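You operate a simulated robot arm through the tools that you are given. There is no shell and no other tool. Be economical: measure what you need, move in short steps, check, and stop when the job is done.

The job below is to be done with a simulated robot arm. You get a single attempt, and the scene is never put back.

TASK
Try the clog in the sand tray, rub its sole clean and rake the sand level.
Fine: four steps or more; use the brush mat; clog and small rake go back.
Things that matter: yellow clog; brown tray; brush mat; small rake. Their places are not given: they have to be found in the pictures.

It is judged by the outcome, as a careful person would: the job done as asked, and still so three seconds after it is handed in. It fails if anything else is knocked over, pushed out of place, dropped, spilled or broken.

THE ROBOT
A 6-joint arm with a two-finger parallel gripper, fixed in place. Base frame: the origin is at the foot of the arm, x ahead of it, y to its left, z up; the work surface is at about z = 0.75. Readings come in m, degrees, newtons and seconds.
With the tool pointing down near the work surface it reaches from about 0.26 to 0.68 m from the base axis. Its first joint turns from -66.0 to 66.0 degrees. Payload 2.9 kg.
The TCP is the grasp point between the finger pads, 0.03 m short of the fingertips. In the tool frame z runs along the fingers and y along their closing line. The gripper opens to 0.11 m. The fingers are 0.02 m wide and 0.01 m thick; the gripper's body (0.048 by 0.112 m) begins 0.055 m behind the TCP.
Orientation is that of the tool frame in the base frame, as [roll, pitch, yaw] about the fixed x, y, z axes, in that order (R = Rz(yaw) Ry(pitch) Rx(roll)). With the fingers straight down and closing along the base's y, the tool's x points along the base's -x, its y along +y and its z along -z.

THE INTERFACE
- The arm moves only by the tool nudge_tool. Its argument "deltas" is a list of rows, each a list of 7 numbers: the turn, a rotation vector about the tool's x, y, z in units of 120 degrees (1.0 is 120 degrees), then the shift along the tool's x, y, z in units of 150 mm (1.0 is 150 mm), then the closure, from 0 (fully open) to 1 (shut). In form: [[wx, wy, wz, tx, ty, tz, grip], ...]. A call has 1 to 12 rows; each row is the pose to reach, as a shift and turn from the pose commanded when the call began, along the tool's axes at that moment. A call with a number of a shift or a turn outside -1 to 1 is refused whole. A row lasts 0.2 s, in which the tool goes at most 0.05 m and 8.6 degrees; a call with a longer step from one row to the next is refused whole, and so is a gripper value outside its range. A pose out of reach is approached as far as the arm can. The call stops where the force on the tool passes 70 N (or 10 N more than at its start, if that is more) or the arm is blocked; 0.2 s more then pass. The fingers move at their own pace (about 0.108 m/s each) and stop on an object; they squeeze with about 32 N. The grip force told is the motor's: it shows also when the fingers shut on nothing. Time passes only in rows, and 0.2 s behind the last, so rows that repeat a pose let the fingers close. It gives the time, the measured TCP pose, the force on the tool (base axes), the opening and the grip force at its end, in the units of the frame above (readings bear some noise).
- Cameras (640 x 400 px; columns grow to the right, rows downward): "scene" is fixed at [0.0936, 0.4441, 1.3856]; the picture's right is [-0.64, -0.77, 0.00], its down [-0.53, 0.44, -0.72] and it looks along [0.55, -0.47, -0.69] (base axes); focal length 363 px, centre (320, 200). "wrist" rides on the gripper at [-0.036, 0, -0.057] in the tool frame; the picture's right is [0.00, -1.00, 0.00], its down [0.97, 0.00, -0.24] and it looks along [0.24, 0.00, 0.97] (tool axes); focal length 218 px, centre (320, 200).
- get_image(camera): a new picture of that camera. It takes no simulated time.
- pixel_to_xyz(camera, pixels): for up to 12 pixels [column, row] of the newest picture of that camera ("zoom" is the newest enlarged one), the place [x, y, z] in the base frame of the surface seen there, good to about 0.002 m, but the place of the scene camera against the robot may be out by one fixed shift of up to 0.025 m in any direction. It takes no simulated time.
- inspect(camera, box): a new picture of the part [left, top, right, bottom] of that camera's present view, enlarged. It takes no simulated time.
- hand_in(): hands the job in; it is judged then, once.

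Keep the steps short. Do not move on a guess: measure, check each grasp and each placing, and mend mistakes. In all there are 80 turns and 34 pictures (those below and enlarged ones count). Leave the gripper open and the arm clear of the work at the hand-in unless told otherwise, and finish with a single line.

The tools are called after "Call:" as name(argument=value, ...) on one line, values as JSON. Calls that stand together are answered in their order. nudge_tool: Moves the arm, as the interface text tells. Its arguments: {"type":"object","properties":{"deltas":{"type":"array","items":{"type":"array","items":{"type":"number"}}}},"required":["deltas"]} The other tools are called the same way: get_image (camera) takes a picture; pixel_to_xyz (camera, pixels) gives the place of the surface under pixels of a picture; inspect (camera, box) takes an enlarged picture of a part of a camera's view; hand_in () hands the job in.

At the start:

```text
time: 0.0
eef_pos: [0.5035, -0.0186, 1.0375]
orientation: [-180.0, 0.0, -180.0]
contact_force: [0.4, 0.1, 0.4]
grip_width: 0.1101
grasp_force: 0.0
```

scene: 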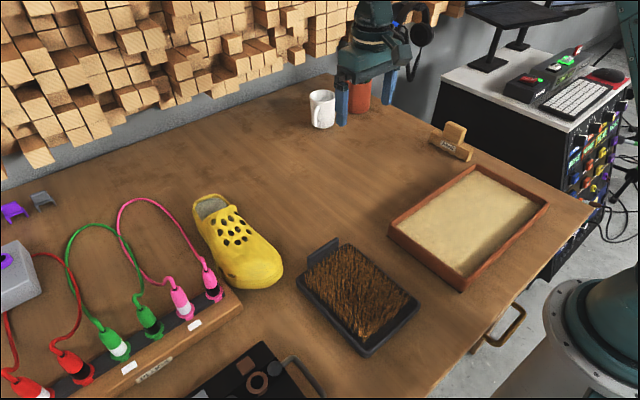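
wrist: 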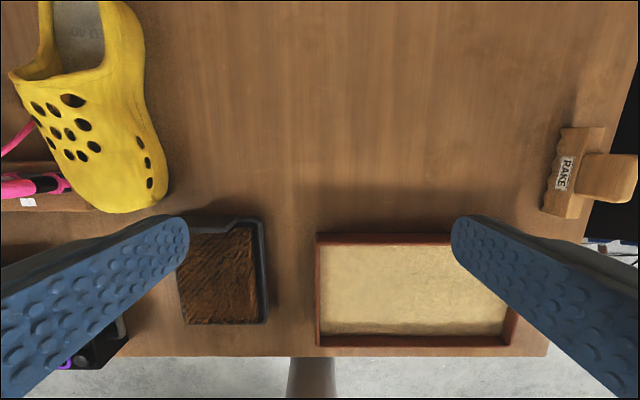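

I see the clog at left, the brush mat in the middle, the tray to the right and the rake at far right. I'll measure key points in both pictures.

Call:
pixel_to_xyz(camera="wrist", pixels=[[75, 20], [45, 75], [60, 150], [125, 205], [165, 180], [150, 60], [105, 75], [60, 110], [120, 130], [130, 5], [42, 10], [300, 150]])

Call:
pixel_to_xyz(camera="wrist", pixels=[[318, 236], [318, 343], [515, 343], [326, 290], [410, 280], [410, 238], [190, 240], [262, 222], [265, 318], [185, 322], [222, 270], [410, 340]])

Call:
pixel_to_xyz(camera="wrist", pixels=[[570, 130], [600, 130], [545, 210], [578, 212], [565, 170], [610, 160], [610, 195], [633, 160], [633, 195], [590, 175], [585, 140], [230, 240]])

Call:
inspect(camera="scene", box=[380, 100, 580, 300])

Call:
inspect(camera="scene", box=[160, 170, 440, 360])

```text
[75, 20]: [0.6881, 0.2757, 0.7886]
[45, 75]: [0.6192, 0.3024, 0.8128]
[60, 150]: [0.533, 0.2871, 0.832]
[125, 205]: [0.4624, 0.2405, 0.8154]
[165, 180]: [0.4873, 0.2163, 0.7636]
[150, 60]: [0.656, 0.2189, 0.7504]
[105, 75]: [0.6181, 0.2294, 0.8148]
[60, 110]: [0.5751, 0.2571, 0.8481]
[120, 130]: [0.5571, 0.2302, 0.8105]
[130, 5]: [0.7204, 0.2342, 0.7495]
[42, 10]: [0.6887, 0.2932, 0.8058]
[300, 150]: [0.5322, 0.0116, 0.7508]
```

```text
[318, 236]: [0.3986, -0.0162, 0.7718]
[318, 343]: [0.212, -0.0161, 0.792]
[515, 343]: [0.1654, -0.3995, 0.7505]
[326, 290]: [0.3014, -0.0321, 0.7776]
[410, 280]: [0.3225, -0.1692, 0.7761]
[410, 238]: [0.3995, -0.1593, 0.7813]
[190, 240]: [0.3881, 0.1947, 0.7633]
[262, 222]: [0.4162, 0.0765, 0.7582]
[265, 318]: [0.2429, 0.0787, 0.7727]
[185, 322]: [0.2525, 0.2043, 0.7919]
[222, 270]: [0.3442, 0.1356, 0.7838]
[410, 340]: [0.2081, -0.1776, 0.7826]
```

```text
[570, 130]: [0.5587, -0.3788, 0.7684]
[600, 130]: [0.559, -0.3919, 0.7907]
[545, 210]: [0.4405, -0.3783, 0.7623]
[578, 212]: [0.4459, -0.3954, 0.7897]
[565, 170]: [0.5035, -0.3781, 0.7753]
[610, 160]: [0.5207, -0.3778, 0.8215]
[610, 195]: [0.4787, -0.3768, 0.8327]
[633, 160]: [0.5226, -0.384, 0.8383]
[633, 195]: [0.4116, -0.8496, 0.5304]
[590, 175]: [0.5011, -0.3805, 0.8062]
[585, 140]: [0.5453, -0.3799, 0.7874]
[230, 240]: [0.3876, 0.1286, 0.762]
```

```text
2.00 times, centred on (480, 200) of scene
```

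zoom: 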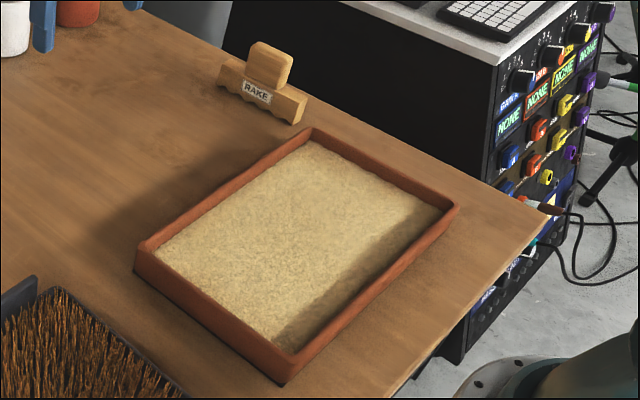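

```text
2.11 times, centred on (300, 265) of scene
```

zoom: 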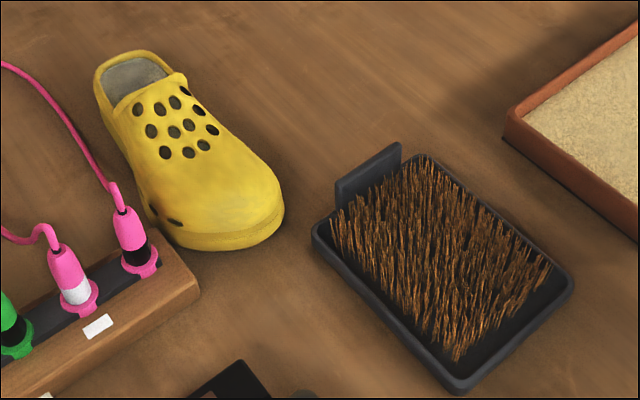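

Clog runs roughly along x from about 0.45 to 0.73, with y about 0.26. I'll move the wrist camera over it to measure its widths.

Call:
nudge_tool(deltas=[[0, 0, 0, -0.1, 0.25, 0, 0], [0, 0, 0, -0.2, 0.5, 0, 0], [0, 0, 0, -0.3, 0.75, 0, 0], [0, 0, 0, -0.4, 1.0, 0, 0]])

Call:
nudge_tool(deltas=[[0, 0, 0, 0, 0.25, 0, 0], [0, 0, 0, 0, 0.5, 0, 0], [0, 0, 0, 0, 0.75, 0, 0], [0, 0, 0, 0, 0.75, 0, 0]])

Call:
get_image(camera="wrist")

```text
time: 1.0
eef_pos: [0.5637, 0.1368, 1.0426]
orientation: [179.9, -0.1, 180.0]
contact_force: [-0.3, -0.2, 0.2]
grip_width: 0.11
grasp_force: 0.1
```

```text
time: 2.0
eef_pos: [0.5647, 0.2437, 1.0397]
orientation: [180.0, 0.0, 180.0]
contact_force: [0.6, 0.7, 0.7]
grip_width: 0.1099
grasp_force: 0.1
```

```text
29 pictures are left
```

wrist: 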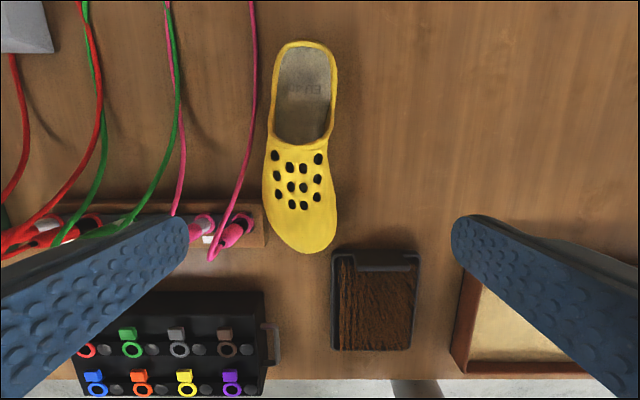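

Clear view of the clog from above; measuring its outline, opening rim and cables nearby.

Call:
pixel_to_xyz(camera="wrist", pixels=[[305, 44], [274, 80], [335, 80], [272, 110], [332, 115], [268, 140], [332, 140], [300, 145], [266, 180], [334, 180], [300, 175], [303, 248]])

Call:
pixel_to_xyz(camera="wrist", pixels=[[335, 215], [270, 215], [300, 215], [300, 110], [305, 60], [228, 235], [250, 100], [263, 225], [333, 255], [418, 255], [375, 262], [412, 348]])

Call:
inspect(camera="wrist", box=[220, 20, 440, 270])

```text
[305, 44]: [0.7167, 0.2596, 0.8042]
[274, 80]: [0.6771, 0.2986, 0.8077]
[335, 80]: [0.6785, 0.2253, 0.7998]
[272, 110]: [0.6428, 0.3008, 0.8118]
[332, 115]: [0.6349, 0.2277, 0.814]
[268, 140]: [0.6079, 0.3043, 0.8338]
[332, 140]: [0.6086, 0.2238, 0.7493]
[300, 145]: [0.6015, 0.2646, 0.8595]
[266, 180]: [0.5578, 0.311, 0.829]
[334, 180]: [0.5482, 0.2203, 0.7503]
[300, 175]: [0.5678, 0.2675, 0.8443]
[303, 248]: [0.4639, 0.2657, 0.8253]
```

```text
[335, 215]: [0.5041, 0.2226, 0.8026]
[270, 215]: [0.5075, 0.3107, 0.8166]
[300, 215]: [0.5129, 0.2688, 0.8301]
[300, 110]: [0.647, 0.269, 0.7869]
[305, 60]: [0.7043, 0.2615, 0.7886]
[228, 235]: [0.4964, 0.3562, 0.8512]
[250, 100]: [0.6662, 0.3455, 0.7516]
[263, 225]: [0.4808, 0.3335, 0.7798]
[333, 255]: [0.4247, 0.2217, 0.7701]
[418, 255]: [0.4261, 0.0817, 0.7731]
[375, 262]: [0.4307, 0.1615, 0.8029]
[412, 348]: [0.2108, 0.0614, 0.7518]
```

```text
1.60 times, centred on (330, 145) of wrist
```

zoom: 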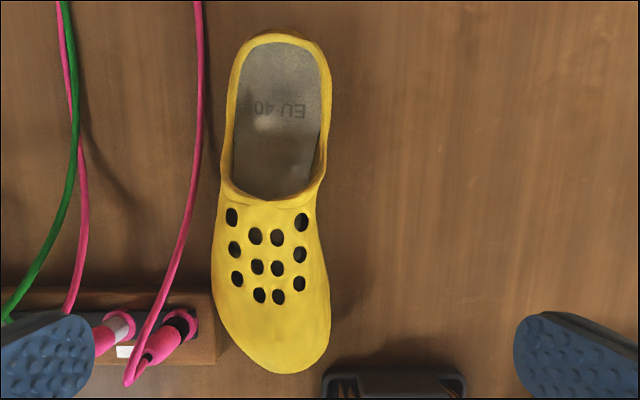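

I need to know how high the pink cable runs next to the clog, so I measure points on it, plus the inner rim.

Call:
pixel_to_xyz(camera="zoom", pixels=[[198, 20], [202, 100], [197, 150], [187, 210], [170, 265], [147, 320], [73, 130], [82, 215], [175, 345], [210, 320], [270, 190], [320, 175]])

Call:
pixel_to_xyz(camera="scene", pixels=[[130, 199], [150, 203], [175, 222], [195, 245], [119, 225], [210, 275], [205, 205], [240, 230], [260, 270], [230, 270], [200, 240], [300, 170]])

```text
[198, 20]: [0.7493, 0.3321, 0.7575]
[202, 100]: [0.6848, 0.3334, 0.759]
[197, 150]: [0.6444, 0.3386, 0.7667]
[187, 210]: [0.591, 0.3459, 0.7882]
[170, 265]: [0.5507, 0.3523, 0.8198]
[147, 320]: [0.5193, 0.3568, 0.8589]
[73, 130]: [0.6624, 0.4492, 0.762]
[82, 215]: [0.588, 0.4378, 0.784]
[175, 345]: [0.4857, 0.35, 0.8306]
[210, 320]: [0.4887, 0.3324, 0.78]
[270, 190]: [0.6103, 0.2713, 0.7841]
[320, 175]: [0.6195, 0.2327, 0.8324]
```

```text
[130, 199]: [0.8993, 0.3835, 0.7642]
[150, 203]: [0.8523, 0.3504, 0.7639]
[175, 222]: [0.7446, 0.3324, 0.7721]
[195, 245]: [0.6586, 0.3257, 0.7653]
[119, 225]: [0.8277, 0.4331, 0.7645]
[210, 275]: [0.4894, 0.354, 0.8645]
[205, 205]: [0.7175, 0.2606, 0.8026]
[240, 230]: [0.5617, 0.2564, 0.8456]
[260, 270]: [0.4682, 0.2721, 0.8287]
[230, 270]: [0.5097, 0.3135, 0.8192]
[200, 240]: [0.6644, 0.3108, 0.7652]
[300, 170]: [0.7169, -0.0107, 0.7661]
```

Clog is about 0.085 wide at x≈0.57, cable lies at y≥0.345 there. Before grasping, I measure the tray, mat and black box limits from this same wrist view and the scene view.

Call:
get_image(camera="wrist")

Call:
pixel_to_xyz(camera="wrist", pixels=[[262, 296], [275, 330], [262, 380], [332, 345], [345, 262], [408, 262], [345, 345], [405, 345], [460, 270], [453, 360], [475, 290], [255, 330]])

Call:
pixel_to_xyz(camera="scene", pixels=[[475, 165], [548, 205], [463, 290], [389, 225], [476, 172], [538, 206], [464, 278], [399, 226], [470, 220], [540, 220], [434, 260], [505, 250]])

```text
27 pictures are left
```

wrist: 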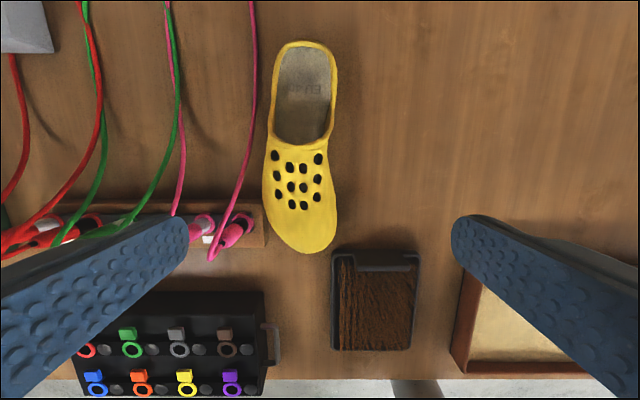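

```text
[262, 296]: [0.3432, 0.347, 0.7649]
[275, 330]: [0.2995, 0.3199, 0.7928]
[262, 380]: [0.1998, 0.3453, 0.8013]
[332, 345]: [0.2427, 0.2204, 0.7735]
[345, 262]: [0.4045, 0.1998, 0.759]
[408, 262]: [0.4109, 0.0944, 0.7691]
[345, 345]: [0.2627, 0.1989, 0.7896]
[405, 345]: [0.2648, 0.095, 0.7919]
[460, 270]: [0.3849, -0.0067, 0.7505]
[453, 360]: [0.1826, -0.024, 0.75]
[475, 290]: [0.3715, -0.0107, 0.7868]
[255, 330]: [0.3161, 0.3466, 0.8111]
```

```text
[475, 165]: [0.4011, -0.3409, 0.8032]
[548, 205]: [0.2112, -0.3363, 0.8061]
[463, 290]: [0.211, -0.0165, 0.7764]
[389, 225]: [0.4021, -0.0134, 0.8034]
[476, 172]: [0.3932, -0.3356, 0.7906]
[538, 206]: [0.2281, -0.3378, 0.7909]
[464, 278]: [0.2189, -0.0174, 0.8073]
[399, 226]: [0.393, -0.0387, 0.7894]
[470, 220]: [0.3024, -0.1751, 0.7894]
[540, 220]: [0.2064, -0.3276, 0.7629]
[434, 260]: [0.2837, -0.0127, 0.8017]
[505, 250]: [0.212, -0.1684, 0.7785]
```

Tray inner space is about x 0.22–0.39, y −0.33…−0.024 with sand at 0.776; bristles x 0.25–0.405, y 0.09–0.205, tops at ~0.79, with a raised plate at x≈0.43. Now I go over the clog's instep (0.573, 0.266), fingertips just above it.

Call:
nudge_tool(deltas=[[0, 0, 0, -0.055, 0.147, 0, 0], [0, 0, 0, -0.055, 0.147, 0.3, 0], [0, 0, 0, -0.055, 0.147, 0.6, 0], [0, 0, 0, -0.055, 0.147, 0.9, 0], [0, 0, 0, -0.055, 0.147, 0.9, 0]])

Call:
get_image(camera="wrist")

```text
time: 3.2
eef_pos: [0.5688, 0.2639, 0.9021]
orientation: [-180.0, 0.0, 179.9]
contact_force: [0.3, -0.3, -0.6]
grip_width: 0.1102
grasp_force: 0.0
```

```text
26 pictures are left
```

wrist: 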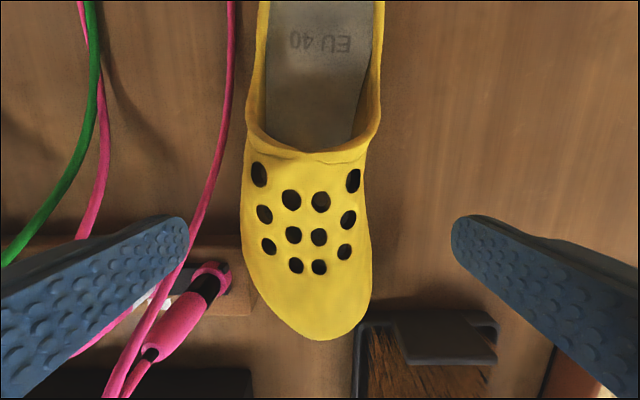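

Fingers straddle the instep; clog centre is ~5 mm left of mine and the cable is outside the left finger. Shift 5 mm, descend to z≈0.815.

Call:
nudge_tool(deltas=[[0, 0, 0, 0, 0.033, 0.15, 0], [0, 0, 0, 0, 0.033, 0.3, 0], [0, 0, 0, 0, 0.033, 0.45, 0], [0, 0, 0, 0, 0.033, 0.58, 0], [0, 0, 0, 0, 0.033, 0.58, 0]])

Call:
nudge_tool(deltas=[[0, 0, 0, 0, 0, 0, 1], [0, 0, 0, 0, 0, 0, 1], [0, 0, 0, 0, 0, 0, 1], [0, 0, 0, 0, 0, 0, 1]])

Call:
get_image(camera="wrist")

```text
time: 4.4
eef_pos: [0.5724, 0.272, 0.8158]
orientation: [-179.9, 0.0, 179.9]
contact_force: [0.0, -0.6, -0.5]
grip_width: 0.11
grasp_force: 0.0
```

```text
time: 5.4
eef_pos: [0.5711, 0.2702, 0.8154]
orientation: [180.0, 0.0, 180.0]
contact_force: [0.7, -0.1, 0.1]
grip_width: 0.0961
grasp_force: 31.9
```

```text
25 pictures are left
```

wrist: 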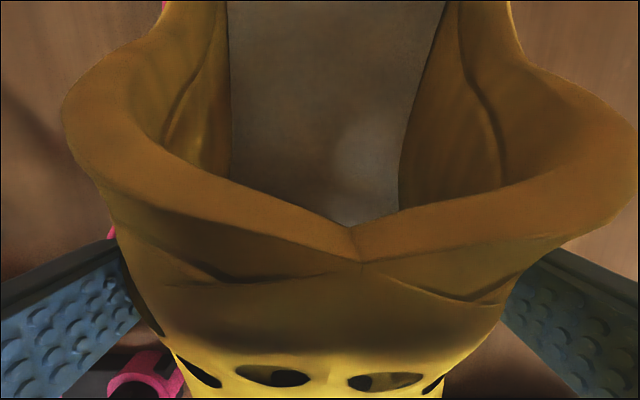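

Gripped at 0.096 m, 32 N. Return pose noted: TCP (0.572, 0.270, 0.815), yaw 180. Lift and check.

Call:
nudge_tool(deltas=[[0, 0, 0, 0, 0, -0.1, 1], [0, 0, 0, 0, 0, -0.3, 1], [0, 0, 0, 0, 0, -0.5, 1], [0, 0, 0, 0, 0, -0.7, 1], [0, 0, 0, 0, 0, -0.85, 1]])

Call:
get_image(camera="scene")

```text
time: 6.6
eef_pos: [0.5702, 0.2691, 0.9453]
orientation: [-180.0, 0.0, 179.9]
contact_force: [0.3, -0.1, 0.3]
grip_width: 0.0002
grasp_force: 32.3
```

```text
24 pictures are left
```

scene: 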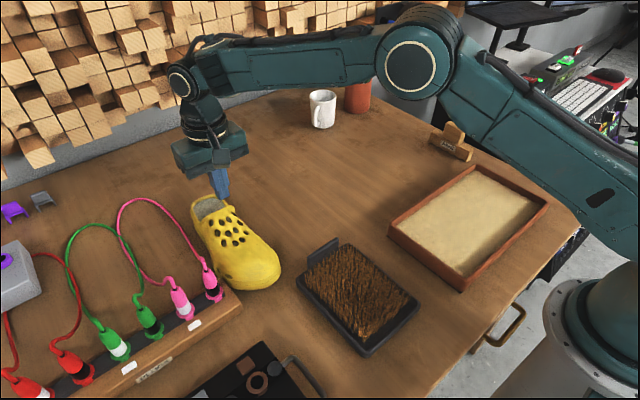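

The fingers slid up off the tapered instep (opening 0.0002); the clog stayed on the table. I look closer at its side profile to choose a better grip.

Call:
inspect(camera="scene", box=[170, 180, 300, 300])

Call:
get_image(camera="wrist")

```text
3.33 times, centred on (235, 240) of scene
```

zoom: 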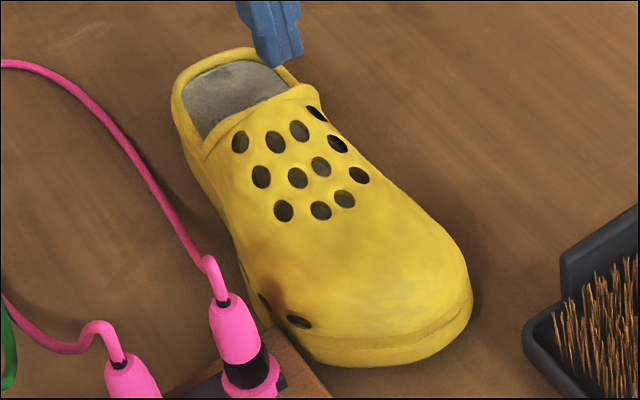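

```text
22 pictures are left
```

wrist: 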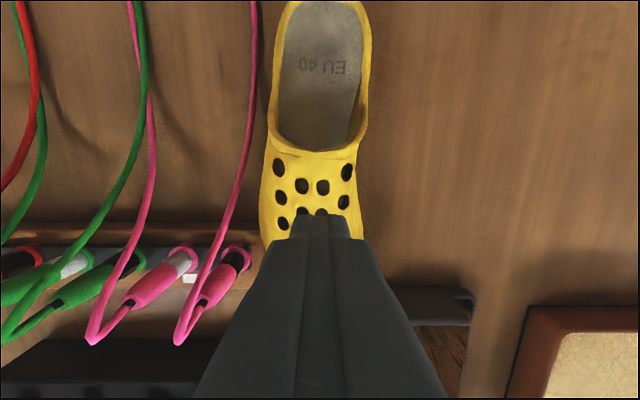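

The instep tapers inward upward. Nearer the toe (x≈0.545) the top is lower, so the pads can go down to the more vertical sole side. I measure the edges there and nearby strip.

Call:
pixel_to_xyz(camera="wrist", pixels=[[268, 175], [264, 200], [263, 225], [263, 240], [362, 190], [364, 215], [365, 235], [358, 165], [290, 225], [245, 240], [262, 255], [230, 240]])

Call:
pixel_to_xyz(camera="zoom", pixels=[[215, 205], [225, 225], [240, 255], [255, 290], [270, 315], [245, 225], [265, 250], [285, 275], [300, 250], [330, 230], [380, 210], [330, 345]])

```text
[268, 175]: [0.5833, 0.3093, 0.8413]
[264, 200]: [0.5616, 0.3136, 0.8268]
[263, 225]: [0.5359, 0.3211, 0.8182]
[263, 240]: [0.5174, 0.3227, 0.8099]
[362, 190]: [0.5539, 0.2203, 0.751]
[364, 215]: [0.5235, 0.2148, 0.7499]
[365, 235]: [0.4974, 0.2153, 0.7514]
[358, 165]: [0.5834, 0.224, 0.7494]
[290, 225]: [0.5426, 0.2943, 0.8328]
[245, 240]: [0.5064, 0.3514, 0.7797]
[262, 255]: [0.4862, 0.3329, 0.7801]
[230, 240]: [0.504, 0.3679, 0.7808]
```

```text
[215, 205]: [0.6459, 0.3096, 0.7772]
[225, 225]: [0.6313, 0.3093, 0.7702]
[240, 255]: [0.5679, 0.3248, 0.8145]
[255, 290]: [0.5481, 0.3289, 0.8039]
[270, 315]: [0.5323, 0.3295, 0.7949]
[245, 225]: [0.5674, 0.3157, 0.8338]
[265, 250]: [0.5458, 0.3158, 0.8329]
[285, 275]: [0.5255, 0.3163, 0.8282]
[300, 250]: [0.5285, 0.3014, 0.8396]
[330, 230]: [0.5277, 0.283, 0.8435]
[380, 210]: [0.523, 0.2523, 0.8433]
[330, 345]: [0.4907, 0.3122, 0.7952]
```

At x=0.547 the clog spans y≈0.227–0.325, with the strip's edge ending at x≈0.513 and cable at y≥0.351. I open at height, shift back 24 mm and go down in two stages.

Call:
nudge_tool(deltas=[[0, 0, 0, 0.1, 0.02, 0, 0], [0, 0, 0, 0.16, 0.04, 0, 0], [0, 0, 0, 0.16, 0.04, 0, 0], [0, 0, 0, 0.16, 0.04, 0.2, 0], [0, 0, 0, 0.16, 0.04, 0.4, 0], [0, 0, 0, 0.16, 0.04, 0.4, 0]])

Call:
get_image(camera="wrist")

```text
time: 8.0
eef_pos: [0.5464, 0.277, 0.8855]
orientation: [-179.9, 0.0, -179.9]
contact_force: [-0.1, 0.5, 0.4]
grip_width: 0.11
grasp_force: 0.1
```

```text
21 pictures are left
```

wrist: 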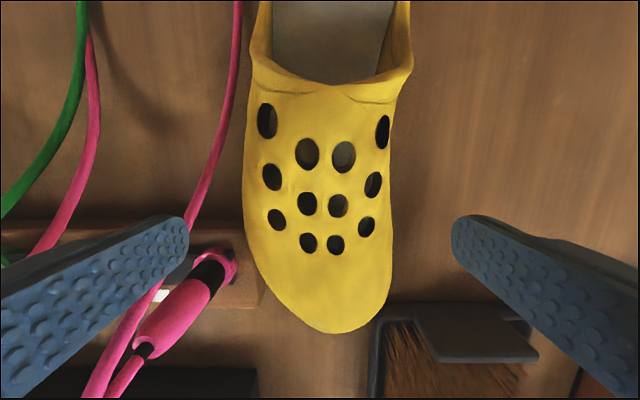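

I check cable points next to the left finger before descending.

Call:
pixel_to_xyz(camera="wrist", pixels=[[197, 205], [205, 180], [218, 140], [155, 290], [130, 330], [243, 200], [245, 240], [393, 200], [391, 240], [222, 265], [255, 255], [180, 240]])

```text
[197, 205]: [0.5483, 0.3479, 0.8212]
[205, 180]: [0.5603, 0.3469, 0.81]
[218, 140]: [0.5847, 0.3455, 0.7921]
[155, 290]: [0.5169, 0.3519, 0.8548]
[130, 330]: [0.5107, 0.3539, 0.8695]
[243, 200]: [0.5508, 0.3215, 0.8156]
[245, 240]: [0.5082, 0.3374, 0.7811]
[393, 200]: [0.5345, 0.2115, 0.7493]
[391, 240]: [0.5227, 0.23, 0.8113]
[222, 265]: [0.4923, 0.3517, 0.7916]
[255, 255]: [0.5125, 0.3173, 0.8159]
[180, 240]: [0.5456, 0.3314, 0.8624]
```

Cable edge is y≈0.345 and the clog's left side ≈0.325: I shift 3 mm toward −y so the left finger passes between, then descend to z≈0.794.

Call:
nudge_tool(deltas=[[0, 0, 0, 0, -0.02, 0.1, 0], [0, 0, 0, 0, -0.02, 0.25, 0], [0, 0, 0, 0, -0.02, 0.4, 0], [0, 0, 0, 0, -0.02, 0.5, 0], [0, 0, 0, 0, -0.02, 0.6, 0], [0, 0, 0, 0, -0.02, 0.6, 0]])

Call:
nudge_tool(deltas=[[0, 0, 0, 0, 0, 0, 1], [0, 0, 0, 0, 0, 0, 1], [0, 0, 0, 0, 0, 0, 1], [0, 0, 0, 0, 0, -0.05, 1], [0, 0, 0, 0, 0, -0.1, 1], [0, 0, 0, 0, 0, -0.13, 1]])

```text
time: 9.4
eef_pos: [0.5487, 0.2719, 0.7978]
orientation: [179.9, 0.3, 179.9]
contact_force: [-7.8, -2.6, 24.8]
grip_width: 0.11
grasp_force: 0.0
```

```text
time: 10.8
eef_pos: [0.547, 0.2725, 0.8114]
orientation: [-179.9, -0.1, -179.9]
contact_force: [0.5, 0.5, -2.7]
grip_width: 0.1061
grasp_force: 31.9
```

Contact of 25 N at the bottom (body resting on the vamp, or tip on the sole edge); grip now 0.106 m, and −2.7 N suggests it's carrying the clog. Check with the scene camera.

Call:
inspect(camera="scene", box=[140, 120, 340, 300])

```text
2.22 times, centred on (240, 210) of scene
```

zoom: 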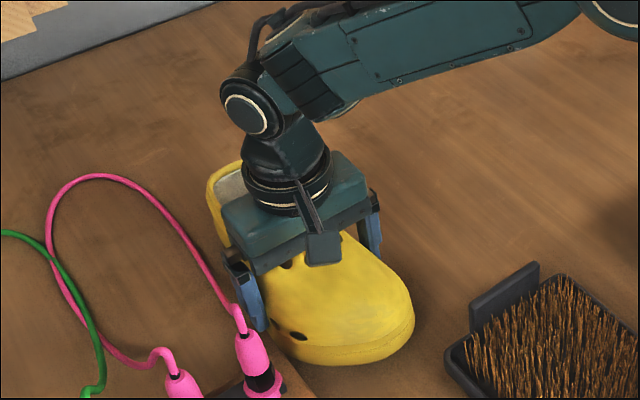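

Clog appears lifted. Continue up slowly and check the grip.

Call:
nudge_tool(deltas=[[0, 0, 0, 0, 0, -0.1, 1], [0, 0, 0, 0, 0, -0.25, 1], [0, 0, 0, 0, 0, -0.4, 1], [0, 0, 0, 0, 0, -0.6, 1], [0, 0, 0, 0, 0, -0.8, 1], [0, 0, 0, 0, 0, -0.8, 1]])

Call:
inspect(camera="scene", box=[120, 60, 360, 300])

```text
time: 12.2
eef_pos: [0.5489, 0.2757, 0.9331]
orientation: [179.9, -0.1, 180.0]
contact_force: [0.0, 0.1, -2.6]
grip_width: 0.106
grasp_force: 32.3
```

```text
1.67 times, centred on (240, 180) of scene
```

zoom: 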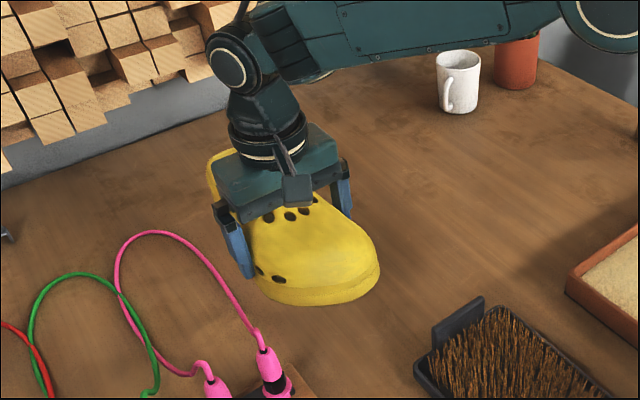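

Held level, weight 2.6 N, TCP ≈0.045 above the sole. I first move away from the plugs (−y), then turn 90° so that the toe points +y.

Call:
nudge_tool(deltas=[[0, 0, 0, 0.05, -0.15, -0.05, 1], [0, 0, 0, 0.15, -0.35, -0.1, 1], [0, 0, 0, 0.3, -0.6, -0.1, 1], [0, 0, 0, 0.45, -0.8, -0.1, 1], [0, 0, 0, 0.6, -0.95, -0.1, 1], [0, 0, 0, 0.6, -0.95, -0.1, 1]])

Call:
nudge_tool(deltas=[[0, 0, 0.065, 0.05, -0.1, 0, 1], [0, 0, 0.13, 0.1, -0.2, 0, 1], [0, 0, 0.195, 0.18, -0.3, 0, 1], [0, 0, 0.26, 0.26, -0.4, 0, 1], [0, 0, 0.325, 0.34, -0.5, 0, 1], [0, 0, 0.39, 0.42, -0.6, 0, 1], [0, 0, 0.455, 0.5, -0.7, 0, 1], [0, 0, 0.52, 0.6, -0.8, 0, 1], [0, 0, 0.585, 0.7, -0.9, 0, 1], [0, 0, 0.65, 0.8, -1.0, 0, 1], [0, 0, 0.71, 0.85, -1.0, 0, 1], [0, 0, 0.75, 0.85, -1.0, 0, 1]])

```text
time: 13.6
eef_pos: [0.4553, 0.1309, 0.9475]
orientation: [-179.9, 0.0, 179.9]
contact_force: [0.3, 1.1, -1.4]
grip_width: 0.1059
grasp_force: 32.0
```

```text
time: 16.2
eef_pos: [0.3299, -0.0196, 0.9486]
orientation: [-180.0, 0.0, 89.8]
contact_force: [0.3, -1.0, -1.9]
grip_width: 0.1061
grasp_force: 32.0
```

Turned. Now move over the tray centre (0.305, −0.137) and lower the sole to ~0.83 for a look.

Call:
nudge_tool(deltas=[[0, 0, 0, -0.2, -0.05, 0, 1], [0, 0, 0, -0.4, -0.1, 0, 1], [0, 0, 0, -0.6, -0.167, 0, 1], [0, 0, 0, -0.78, -0.167, 0.15, 1], [0, 0, 0, -0.78, -0.167, 0.35, 1], [0, 0, 0, -0.78, -0.167, 0.52, 1], [0, 0, 0, -0.78, -0.167, 0.52, 1]])

Call:
inspect(camera="scene", box=[320, 100, 600, 310])

Call:
get_image(camera="wrist")

```text
time: 17.8
eef_pos: [0.3065, -0.1342, 0.8699]
orientation: [-180.0, 0.0, 90.0]
contact_force: [0.8, -0.6, -1.7]
grip_width: 0.1059
grasp_force: 32.4
```

```text
1.90 times, centred on (460, 205) of scene
```

zoom: 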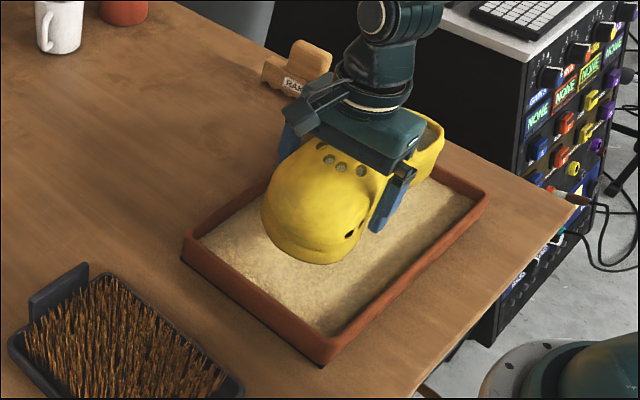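

```text
17 pictures are left
```

wrist: 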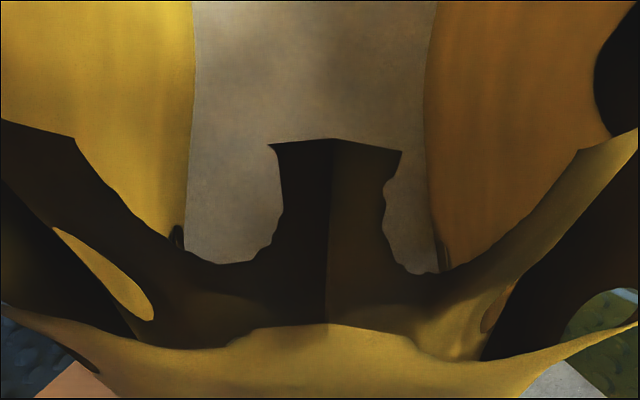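

Clog sits above the tray, well aligned. I measure its toe and heel extents against the tray walls.

Call:
pixel_to_xyz(camera="zoom", pixels=[[262, 215], [285, 240], [325, 262], [265, 190], [441, 130], [443, 145], [436, 165], [360, 235], [430, 115], [470, 212], [210, 235], [320, 350]])

```text
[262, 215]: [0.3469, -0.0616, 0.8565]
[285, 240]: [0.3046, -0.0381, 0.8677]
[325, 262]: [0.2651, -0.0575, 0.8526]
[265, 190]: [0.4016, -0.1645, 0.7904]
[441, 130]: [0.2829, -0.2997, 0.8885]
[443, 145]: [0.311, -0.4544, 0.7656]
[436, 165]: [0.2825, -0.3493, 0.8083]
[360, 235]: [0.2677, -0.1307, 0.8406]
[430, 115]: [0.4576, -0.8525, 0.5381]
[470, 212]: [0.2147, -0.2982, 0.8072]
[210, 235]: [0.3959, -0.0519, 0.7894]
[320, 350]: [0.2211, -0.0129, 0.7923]
```

Toe at y≈−0.04, heel ≈−0.31: fits. First step: lower gently to about 4 mm into the sand, reading force.

Call:
nudge_tool(deltas=[[0, 0, 0, 0, 0, 0.12, 1], [0, 0, 0, 0, 0, 0.24, 1], [0, 0, 0, 0, 0, 0.3, 1], [0, 0, 0, 0, 0, 0.33, 1], [0, 0, 0, 0, 0, 0.35, 1], [0, 0, 0, 0, 0, 0.35, 1]])

```text
time: 19.2
eef_pos: [0.306, -0.1353, 0.8185]
orientation: [180.0, 0.0, 90.0]
contact_force: [-0.1, -1.2, -1.6]
grip_width: 0.1058
grasp_force: 32.2
```

Still −1.6 N (just its weight), so no contact yet at TCP z 0.8185. Lower a few mm more.

Call:
nudge_tool(deltas=[[0, 0, 0, 0, 0, 0.013, 1], [0, 0, 0, 0, 0, 0.027, 1], [0, 0, 0, 0, 0, 0.04, 1], [0, 0, 0, 0, 0, 0.04, 1]])

```text
time: 20.2
eef_pos: [0.3053, -0.1359, 0.8136]
orientation: [179.9, 0.0, 89.9]
contact_force: [-2.4, 7.8, 22.4]
grip_width: 0.1059
grasp_force: 31.5
```

First print: 22 N at z 0.8136. Now step two: lift 4 cm, shift +12 mm in x, press to same depth; then step three at −12 mm.

Call:
nudge_tool(deltas=[[0, 0, 0, 0, 0, -0.13, 1], [0, 0, 0, 0, 0, -0.27, 1], [0, 0, 0, 0, 0.08, -0.27, 1], [0, 0, 0, 0, 0.08, -0.27, 1], [0, 0, 0, 0, 0.08, -0.13, 1], [0, 0, 0, 0, 0.08, -0.04, 1], [0, 0, 0, 0, 0.08, -0.02, 1], [0, 0, 0, 0, 0.08, 0, 1], [0, 0, 0, 0, 0.08, 0, 1]])

Call:
nudge_tool(deltas=[[0, 0, 0, 0, 0, -0.13, 1], [0, 0, 0, 0, 0, -0.27, 1], [0, 0, 0, 0, -0.16, -0.27, 1], [0, 0, 0, 0, -0.16, -0.27, 1], [0, 0, 0, 0, -0.16, -0.13, 1], [0, 0, 0, 0, -0.16, -0.04, 1], [0, 0, 0, 0, -0.16, -0.02, 1], [0, 0, 0, 0, -0.16, 0, 1], [0, 0, 0, 0, -0.16, 0, 1]])

```text
time: 22.2
eef_pos: [0.3174, -0.1365, 0.8114]
orientation: [179.9, 0.0, 90.0]
contact_force: [-8.1, 7.3, 46.1]
grip_width: 0.1059
grasp_force: 32.3
```

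```text
time: 24.2
eef_pos: [0.2932, -0.1363, 0.8122]
orientation: [179.9, 0.1, 90.0]
contact_force: [-8.0, 2.0, 28.3]
grip_width: 0.1059
grasp_force: 32.4
```

Steps two and three made (46 N, 28 N). Steps four and five follow, a touch lighter, ending lifted.

Call:
nudge_tool(deltas=[[0, 0, 0, 0, 0, -0.13, 1], [0, 0, 0, 0, 0, -0.27, 1], [0, 0, 0, -0.03, 0.08, -0.27, 1], [0, 0, 0, -0.03, 0.08, -0.27, 1], [0, 0, 0, -0.03, 0.08, -0.13, 1], [0, 0, 0, -0.03, 0.08, -0.04, 1], [0, 0, 0, -0.03, 0.08, -0.02, 1], [0, 0, 0, -0.03, 0.08, -0.003, 1], [0, 0, 0, -0.03, 0.08, -0.003, 1]])

Call:
nudge_tool(deltas=[[0, 0, 0, 0, 0, -0.13, 1], [0, 0, 0, 0, 0, -0.27, 1], [0, 0, 0, 0.05, 0.06, -0.27, 1], [0, 0, 0, 0.05, 0.06, -0.27, 1], [0, 0, 0, 0.05, 0.06, -0.13, 1], [0, 0, 0, 0.05, 0.06, -0.04, 1], [0, 0, 0, 0.05, 0.06, -0.02, 1], [0, 0, 0, 0.05, 0.06, -0.003, 1], [0, 0, 0, 0.05, 0.06, -0.003, 1]])

Call:
nudge_tool(deltas=[[0, 0, 0, 0, 0, -0.13, 1], [0, 0, 0, 0, 0, -0.3, 1], [0, 0, 0, 0, 0, -0.5, 1], [0, 0, 0, 0, 0, -0.7, 1], [0, 0, 0, 0, 0, -0.9, 1], [0, 0, 0, 0, 0, -0.9, 1]])

Call:
inspect(camera="scene", box=[320, 60, 600, 310])

```text
time: 26.2
eef_pos: [0.3066, -0.1416, 0.8123]
orientation: [179.8, 0.1, 90.0]
contact_force: [-7.2, 3.7, 66.4]
grip_width: 0.1058
grasp_force: 31.2
```

```text
time: 28.2
eef_pos: [0.3146, -0.1337, 0.8138]
orientation: [179.9, 0.1, 90.0]
contact_force: [0.2, 0.7, 5.7]
grip_width: 0.106
grasp_force: 32.6
```

```text
time: 29.6
eef_pos: [0.3128, -0.1327, 0.9496]
orientation: [-179.9, -0.1, 90.0]
contact_force: [-0.7, 0.4, -1.6]
grip_width: 0.1062
grasp_force: 32.0
```

```text
1.60 times, centred on (460, 185) of scene
```

zoom: 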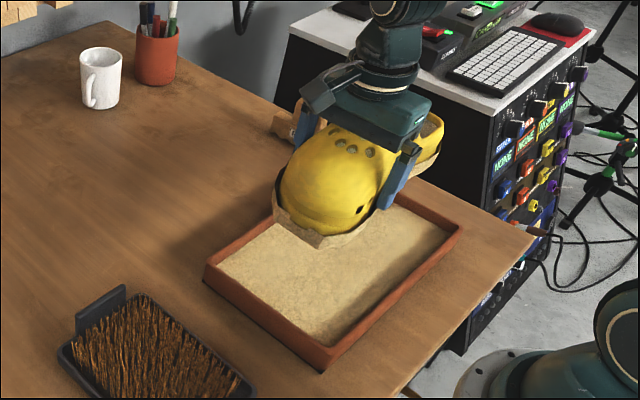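

Five steps done. There seem to be tan sand clumps under the sole. I look closer at the clog and sand.

Call:
inspect(camera="scene", box=[410, 100, 560, 230])

```text
3.08 times, centred on (485, 165) of scene
```

zoom: 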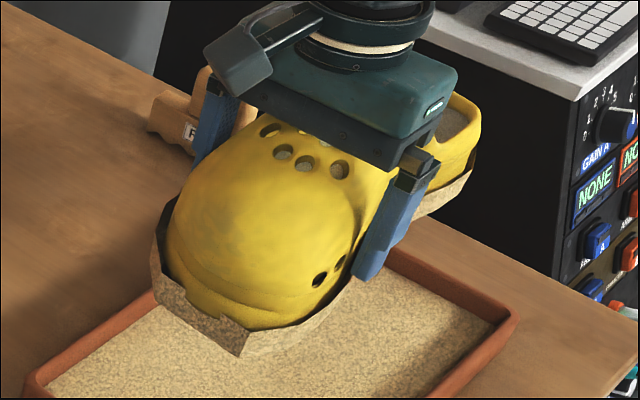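

A sand layer clings all round the sole; it must be rubbed off fully, toe and heel. I check the robot base's size (scene pixels near 560–620, 280–340) before bringing the clog near it, and mat details.

Call:
get_image(camera="scene")

Call:
pixel_to_xyz(camera="scene", pixels=[[545, 310], [560, 290], [590, 280], [620, 262], [580, 330], [610, 300], [310, 262], [340, 242], [322, 285], [366, 345], [405, 305], [345, 258]])

```text
14 pictures are left
```

scene: 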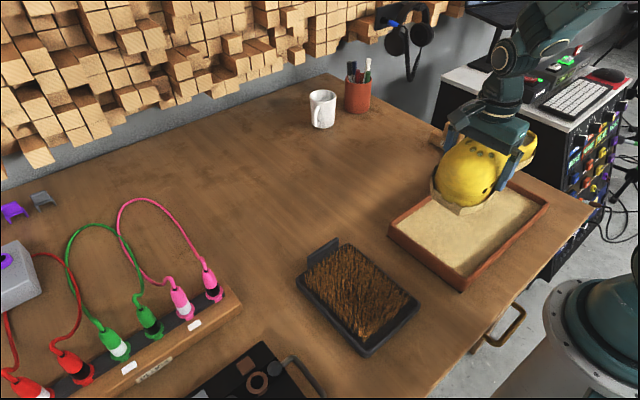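

```text
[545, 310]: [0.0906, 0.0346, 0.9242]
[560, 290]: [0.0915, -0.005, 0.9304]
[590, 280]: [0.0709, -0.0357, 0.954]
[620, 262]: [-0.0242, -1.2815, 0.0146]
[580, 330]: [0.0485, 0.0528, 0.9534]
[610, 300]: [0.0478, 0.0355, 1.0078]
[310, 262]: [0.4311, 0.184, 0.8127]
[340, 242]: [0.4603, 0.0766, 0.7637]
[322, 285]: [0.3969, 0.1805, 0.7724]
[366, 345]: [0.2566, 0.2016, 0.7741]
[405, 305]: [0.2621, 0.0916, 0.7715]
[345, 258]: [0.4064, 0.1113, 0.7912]
```

Base has radius ≈0.1 m; keeping 5 cm clear is possible. Move to y≈0.02, x≈0.37, then rotate another 90° so the toe points +x (away from the robot) over the mat.

Call:
nudge_tool(deltas=[[0, 0, 0, 0.2, 0.1, 0, 1], [0, 0, 0, 0.4, 0.2, 0, 1], [0, 0, 0, 0.6, 0.3, 0, 1], [0, 0, 0, 0.8, 0.4, 0, 1], [0, 0, 0, 1.0, 0.4, 0, 1], [0, 0, 0, 1.0, 0.4, 0, 1]])

Call:
nudge_tool(deltas=[[0, 0, 0.065, 0.08, 0, 0, 1], [0, 0, 0.13, 0.16, 0, 0, 1], [0, 0, 0.195, 0.24, 0, 0, 1], [0, 0, 0.26, 0.32, 0, 0, 1], [0, 0, 0.325, 0.4, 0, 0, 1], [0, 0, 0.39, 0.48, 0, 0, 1], [0, 0, 0.455, 0.56, 0, 0, 1], [0, 0, 0.52, 0.64, 0, 0, 1], [0, 0, 0.585, 0.72, 0, 0, 1], [0, 0, 0.65, 0.8, 0, 0, 1], [0, 0, 0.71, 0.87, 0, 0, 1], [0, 0, 0.75, 0.87, 0, 0, 1]])

```text
time: 31.0
eef_pos: [0.3742, 0.0185, 0.9469]
orientation: [-180.0, 0.0, 90.0]
contact_force: [-0.2, -0.1, -1.6]
grip_width: 0.1055
grasp_force: 31.8
```

```text
time: 33.6
eef_pos: [0.3872, -0.0311, 0.9439]
orientation: [-180.0, 0.0, 2.8]
contact_force: [-0.4, 0.2, -1.4]
grip_width: 0.1061
grasp_force: 32.1
out of reach, approached as far as the arm can: row 9, 10, 11, 12
```

The wrist hit its turning limit this way (row 9+). I must go round the other way: turn back counter-clockwise. Heel portion will be rubbed first with toe toward −x.

Call:
nudge_tool(deltas=[[0, 0, -0.06, 0, 0, 0, 1], [0, 0, -0.125, 0, 0, 0, 1], [0, 0, -0.19, 0, 0, 0, 1], [0, 0, -0.255, 0, 0, 0, 1], [0, 0, -0.32, 0, 0, 0, 1], [0, 0, -0.385, 0, 0, 0, 1], [0, 0, -0.45, 0, 0, 0, 1], [0, 0, -0.515, 0, 0, 0, 1], [0, 0, -0.58, 0, 0, 0, 1], [0, 0, -0.645, 0, 0, 0, 1], [0, 0, -0.71, 0, 0, 0, 1], [0, 0, -0.75, 0, 0, 0, 1]])

```text
time: 36.2
eef_pos: [0.3917, -0.0306, 0.9487]
orientation: [180.0, 0.0, 93.0]
contact_force: [-0.5, -0.1, -1.2]
grip_width: 0.1058
grasp_force: 32.1
```

Back at yaw 93. Now turn on to yaw ≈150 while moving to about (0.31, 0.10), still high.

Call:
nudge_tool(deltas=[[0, 0, -0.06, 0.1, -0.06, 0, 1], [0, 0, -0.12, 0.2, -0.12, 0, 1], [0, 0, -0.18, 0.3, -0.18, 0, 1], [0, 0, -0.24, 0.42, -0.24, 0, 1], [0, 0, -0.3, 0.54, -0.3, 0, 1], [0, 0, -0.36, 0.66, -0.36, 0, 1], [0, 0, -0.42, 0.78, -0.42, 0, 1], [0, 0, -0.475, 0.9, -0.5, 0, 1], [0, 0, -0.475, 0.9, -0.5, 0, 1]])

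```text
time: 38.2
eef_pos: [0.3107, 0.101, 0.9499]
orientation: [179.9, 0.0, 150.0]
contact_force: [0.0, 0.5, -1.9]
grip_width: 0.1058
grasp_force: 32.1
```

Move on so the heel centre is at about (0.37, 0.14) over the bristles, TCP (0.216, 0.229), then lower to z≈0.85.

Call:
nudge_tool(deltas=[[0, 0, 0, 0.2, 0.1, 0, 1], [0, 0, 0, 0.4, 0.2, 0, 1], [0, 0, 0, 0.6, 0.3, 0, 1], [0, 0, 0, 0.8, 0.38, 0, 1], [0, 0, 0, 0.975, 0.422, 0, 1], [0, 0, 0, 0.975, 0.422, 0.2, 1], [0, 0, 0, 0.975, 0.422, 0.4, 1], [0, 0, 0, 0.975, 0.422, 0.6, 1], [0, 0, 0, 0.975, 0.422, 0.67, 1], [0, 0, 0, 0.975, 0.422, 0.67, 1]])

Call:
get_image(camera="scene")

```text
time: 40.4
eef_pos: [0.2137, 0.2272, 0.8517]
orientation: [-179.8, 0.0, 149.9]
contact_force: [-0.4, -0.3, -1.3]
grip_width: 0.1059
grasp_force: 31.3
```

```text
13 pictures are left
```

scene: 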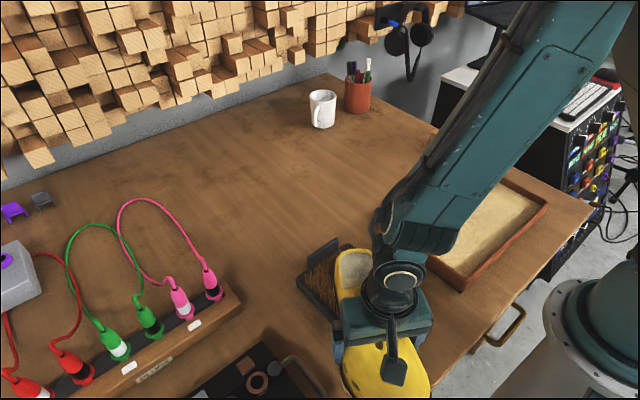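

Heel is over the bristles. I measure the heel rim against the plate.

Call:
pixel_to_xyz(camera="scene", pixels=[[352, 249], [336, 262], [338, 290], [337, 240], [310, 258], [345, 300], [335, 310], [375, 390], [290, 362]])

```text
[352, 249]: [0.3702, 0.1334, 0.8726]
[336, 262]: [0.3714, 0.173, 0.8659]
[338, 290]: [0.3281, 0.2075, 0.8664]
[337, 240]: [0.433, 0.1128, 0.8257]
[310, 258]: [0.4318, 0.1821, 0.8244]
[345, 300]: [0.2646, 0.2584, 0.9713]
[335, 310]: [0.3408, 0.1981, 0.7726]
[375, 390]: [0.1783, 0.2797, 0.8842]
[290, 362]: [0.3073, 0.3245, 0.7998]
```

Heel at x≈0.375, plate at x≈0.43: 4 cm spare. Lower gently until the bristles are felt.

Call:
nudge_tool(deltas=[[0, 0, 0, 0, 0, 0.06, 1], [0, 0, 0, 0, 0, 0.1, 1], [0, 0, 0, 0, 0, 0.13, 1], [0, 0, 0, 0, 0, 0.13, 1]])

```text
time: 41.0
eef_pos: [0.2143, 0.2264, 0.8398]
orientation: [180.0, 0.1, 149.9]
contact_force: [-5.7, -2.7, 22.1]
grip_width: 0.1057
grasp_force: 31.7
stopped in row 3: the force on the tool passed its limit (the readings are from after the stop); the commanded pose is now the measured one
```

Bristle contact at z≈0.840 (22 N). Ease 1.5 mm and rub back and forth along the sole.

Call:
nudge_tool(deltas=[[0, 0, 0, 0, 0, -0.01, 1], [0, 0, 0, 0.12, 0, -0.01, 1], [0, 0, 0, 0.25, 0, -0.01, 1], [0, 0, 0, 0.12, 0, -0.01, 1], [0, 0, 0, 0, 0, -0.01, 1], [0, 0, 0, -0.12, 0, -0.01, 1], [0, 0, 0, 0, 0, -0.01, 1], [0, 0, 0, 0.12, 0, -0.01, 1], [0, 0, 0, 0.25, 0, -0.01, 1], [0, 0, 0, 0.12, 0, -0.01, 1], [0, 0, 0, 0, 0, -0.01, 1], [0, 0, 0, -0.12, 0, -0.01, 1]])

```text
time: 43.6
eef_pos: [0.2298, 0.2176, 0.8394]
orientation: [179.9, 0.1, 149.9]
contact_force: [-2.0, 0.7, 1.3]
grip_width: 0.1058
grasp_force: 32.1
```

Force dropped to ~1 N while z unchanged: sand seems to be coming off. Press 2–3 mm more and rub again, also sideways.

Call:
nudge_tool(deltas=[[0, 0, 0, 0.05, 0, 0.015, 1], [0, 0, 0, 0.2, 0, 0.015, 1], [0, 0, 0, 0.35, 0, 0.015, 1], [0, 0, 0, 0.2, 0.1, 0.015, 1], [0, 0, 0, 0.05, 0.1, 0.015, 1], [0, 0, 0, 0.05, -0.05, 0.015, 1], [0, 0, 0, 0.05, -0.15, 0.015, 1], [0, 0, 0, 0.2, -0.15, 0.015, 1], [0, 0, 0, 0.35, -0.1, 0.015, 1], [0, 0, 0, 0.2, 0, 0.015, 1], [0, 0, 0, 0.05, 0, 0.015, 1], [0, 0, 0, 0, 0, 0.015, 1]])

Call:
nudge_tool(deltas=[[0, 0, 0, 0, 0, -0.1, 1], [0, 0, 0, 0, 0, -0.3, 1], [0, 0, 0, 0, 0, -0.5, 1], [0, 0, 0, 0, 0, -0.75, 1], [0, 0, 0, 0, 0, -0.75, 1]])

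Call:
inspect(camera="scene", box=[270, 190, 480, 400])

```text
time: 44.6
eef_pos: [0.1921, 0.2439, 0.8395]
orientation: [-179.7, -0.1, 149.8]
contact_force: [-5.0, -2.1, 21.7]
grip_width: 0.1058
grasp_force: 31.8
stopped in row 4: the force on the tool passed its limit (the readings are from after the stop); the commanded pose is now the measured one
```

```text
time: 45.8
eef_pos: [0.1905, 0.2423, 0.9501]
orientation: [-179.6, -0.2, 149.9]
contact_force: [-0.6, -0.2, -1.9]
grip_width: 0.106
grasp_force: 32.6
```

```text
1.90 times, centred on (375, 295) of scene
```

zoom: 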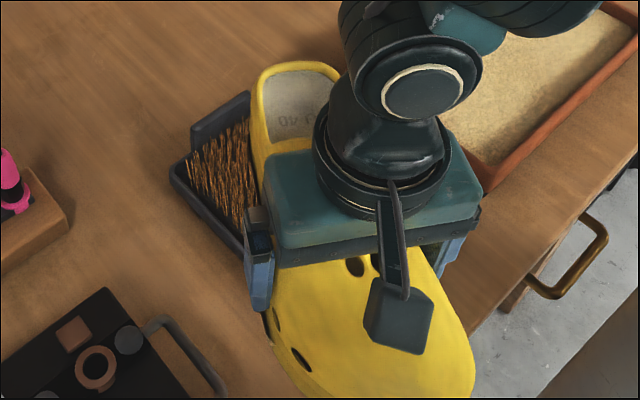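

No sand flange visible now, but I must see the toe underside. Move the clog away to about (0.40, 0.09), higher, so the scene camera sees the toe from the front.

Call:
nudge_tool(deltas=[[0, 0, 0, -0.2, -0.05, -0.1, 1], [0, 0, 0, -0.4, -0.1, -0.2, 1], [0, 0, 0, -0.6, -0.15, -0.3, 1], [0, 0, 0, -0.8, -0.2, -0.4, 1], [0, 0, 0, -1.0, -0.2, -0.5, 1], [0, 0, 0, -1.0, -0.2, -0.5, 1]])

Call:
nudge_tool(deltas=[[0, 0.06, 0, -0.2, 0, -0.1, 1], [0, 0.12, 0, -0.4, 0, -0.2, 1], [0, 0.18, 0, -0.6, 0, -0.3, 1], [0, 0.24, 0, -0.7, 0, -0.3, 1], [0, 0.24, 0, -0.7, 0, -0.3, 1]])

Call:
inspect(camera="scene", box=[240, 60, 480, 290])

```text
time: 47.2
eef_pos: [0.3048, 0.1428, 1.0265]
orientation: [-179.6, -0.4, 149.9]
contact_force: [0.0, 0.4, -2.0]
grip_width: 0.1059
grasp_force: 31.9
```

```text
time: 48.4
eef_pos: [0.3977, 0.091, 1.0706]
orientation: [-179.4, -29.0, 149.5]
contact_force: [0.0, -0.1, -1.5]
grip_width: 0.1059
grasp_force: 32.1
```

```text
1.74 times, centred on (360, 175) of scene
```

zoom: 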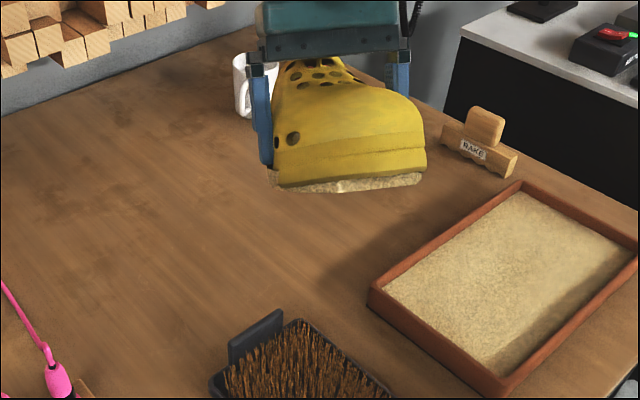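

Some sand remains under the sole (thinner). Next the toe part: tilt toe-down ~15° so the heel clears the plate. First go down to z≈0.90 over the mat with that tilt.

Call:
nudge_tool(deltas=[[0, -0.06, 0, -0.1, 0, 0.17, 1], [0, -0.12, 0, -0.2, 0, 0.34, 1], [0, -0.18, 0, -0.3, 0, 0.5, 1], [0, -0.24, 0, -0.4, 0, 0.7, 1], [0, -0.3, 0, -0.5, 0, 0.88, 1], [0, -0.365, 0, -0.545, 0, 0.99, 1], [0, -0.365, 0, -0.545, 0, 0.99, 1]])

Call:
get_image(camera="scene")

```text
time: 50.0
eef_pos: [0.3966, 0.0904, 0.8985]
orientation: [-179.5, 14.8, 150.0]
contact_force: [0.8, 0.2, -1.1]
grip_width: 0.1056
grasp_force: 32.1
```

```text
10 pictures are left
```

scene: 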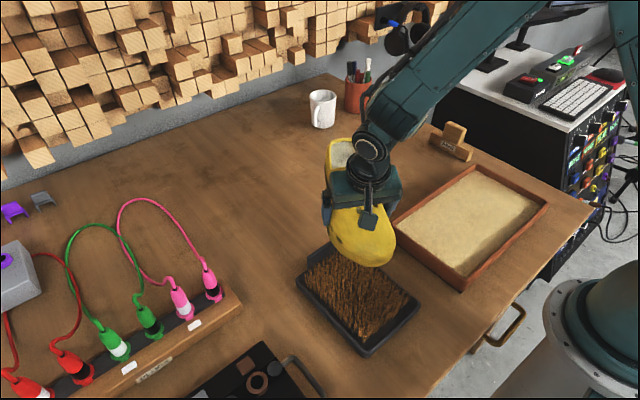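

Tilted toe-down 15°, z 0.8985. Move the toe to about (0.29, 0.16) and down to z≈0.86.

Call:
nudge_tool(deltas=[[0, 0, 0, 0.14, 0.04, 0, 1], [0, 0, 0, 0.2, 0.081, 0.08, 1], [0, 0, 0, 0.25, 0.081, 0.15, 1], [0, 0, 0, 0.272, 0.081, 0.193, 1], [0, 0, 0, 0.272, 0.081, 0.193, 1]])

```text
time: 51.2
eef_pos: [0.376, 0.1163, 0.8628]
orientation: [-179.6, 14.7, 150.0]
contact_force: [0.9, -0.5, -1.8]
grip_width: 0.1056
grasp_force: 31.9
```

No contact yet. Lower in 2 mm rows up to 12 mm.

Call:
nudge_tool(deltas=[[0, 0, 0, 0.0034, 0, 0.0129, 1], [0, 0, 0, 0.0068, 0, 0.0258, 1], [0, 0, 0, 0.0102, 0, 0.0387, 1], [0, 0, 0, 0.0136, 0, 0.0516, 1], [0, 0, 0, 0.0136, 0, 0.0516, 1]])

```text
time: 52.4
eef_pos: [0.3767, 0.1167, 0.8557]
orientation: [-179.8, 14.8, 149.9]
contact_force: [-10.9, -0.7, 30.2]
grip_width: 0.1055
grasp_force: 32.0
```

Toe contact, 30 N. Ease 1.5 mm and rub with lengthwise and sideways strokes.

Call:
nudge_tool(deltas=[[0, 0, 0, -0.0026, 0, -0.0097, 1], [0, 0, 0, -0.128, 0, 0.0235, 1], [0, 0, 0, -0.23, 0, 0.05, 1], [0, 0, 0, -0.128, 0, 0.0235, 1], [0, 0, 0, -0.0026, 0, -0.0097, 1], [0, 0, 0, 0.14, 0, -0.048, 1], [0, 0, 0, -0.0026, 0, -0.0097, 1], [0, 0, 0, -0.128, 0.1, 0.0235, 1], [0, 0, 0, -0.128, -0.05, 0.0235, 1], [0, 0, 0, -0.128, -0.15, 0.0235, 1], [0, 0, 0, -0.0026, -0.1, -0.0097, 1], [0, 0, 0, -0.0026, 0.05, -0.0097, 1]])

Call:
nudge_tool(deltas=[[0, 0, 0, 0, -0.1, 0, 1], [0, 0, 0, -0.125, -0.1, 0.033, 1], [0, 0, 0, -0.23, -0.05, 0.06, 1], [0, 0, 0, -0.125, -0.05, 0.033, 1], [0, 0, 0, 0, 0, 0, 1], [0, 0, 0, 0.1, 0, -0.026, 1], [0, 0, 0, 0, 0, 0, 1], [0, 0, 0, -0.125, 0, 0.033, 1], [0, 0, 0, -0.23, 0, 0.06, 1], [0, 0, 0, -0.125, 0, 0.033, 1], [0, 0, 0, 0, 0, 0, 1], [0, 0, 0, 0.1, 0, -0.026, 1]])

```text
time: 55.0
eef_pos: [0.3802, 0.1249, 0.857]
orientation: [-179.6, 14.9, 150.0]
contact_force: [0.1, 0.7, -1.4]
grip_width: 0.1066
grasp_force: 32.3
```

```text
time: 57.6
eef_pos: [0.3659, 0.1303, 0.8553]
orientation: [-179.6, 14.7, 150.0]
contact_force: [0.2, -0.2, -0.9]
grip_width: 0.1063
grasp_force: 31.8
```

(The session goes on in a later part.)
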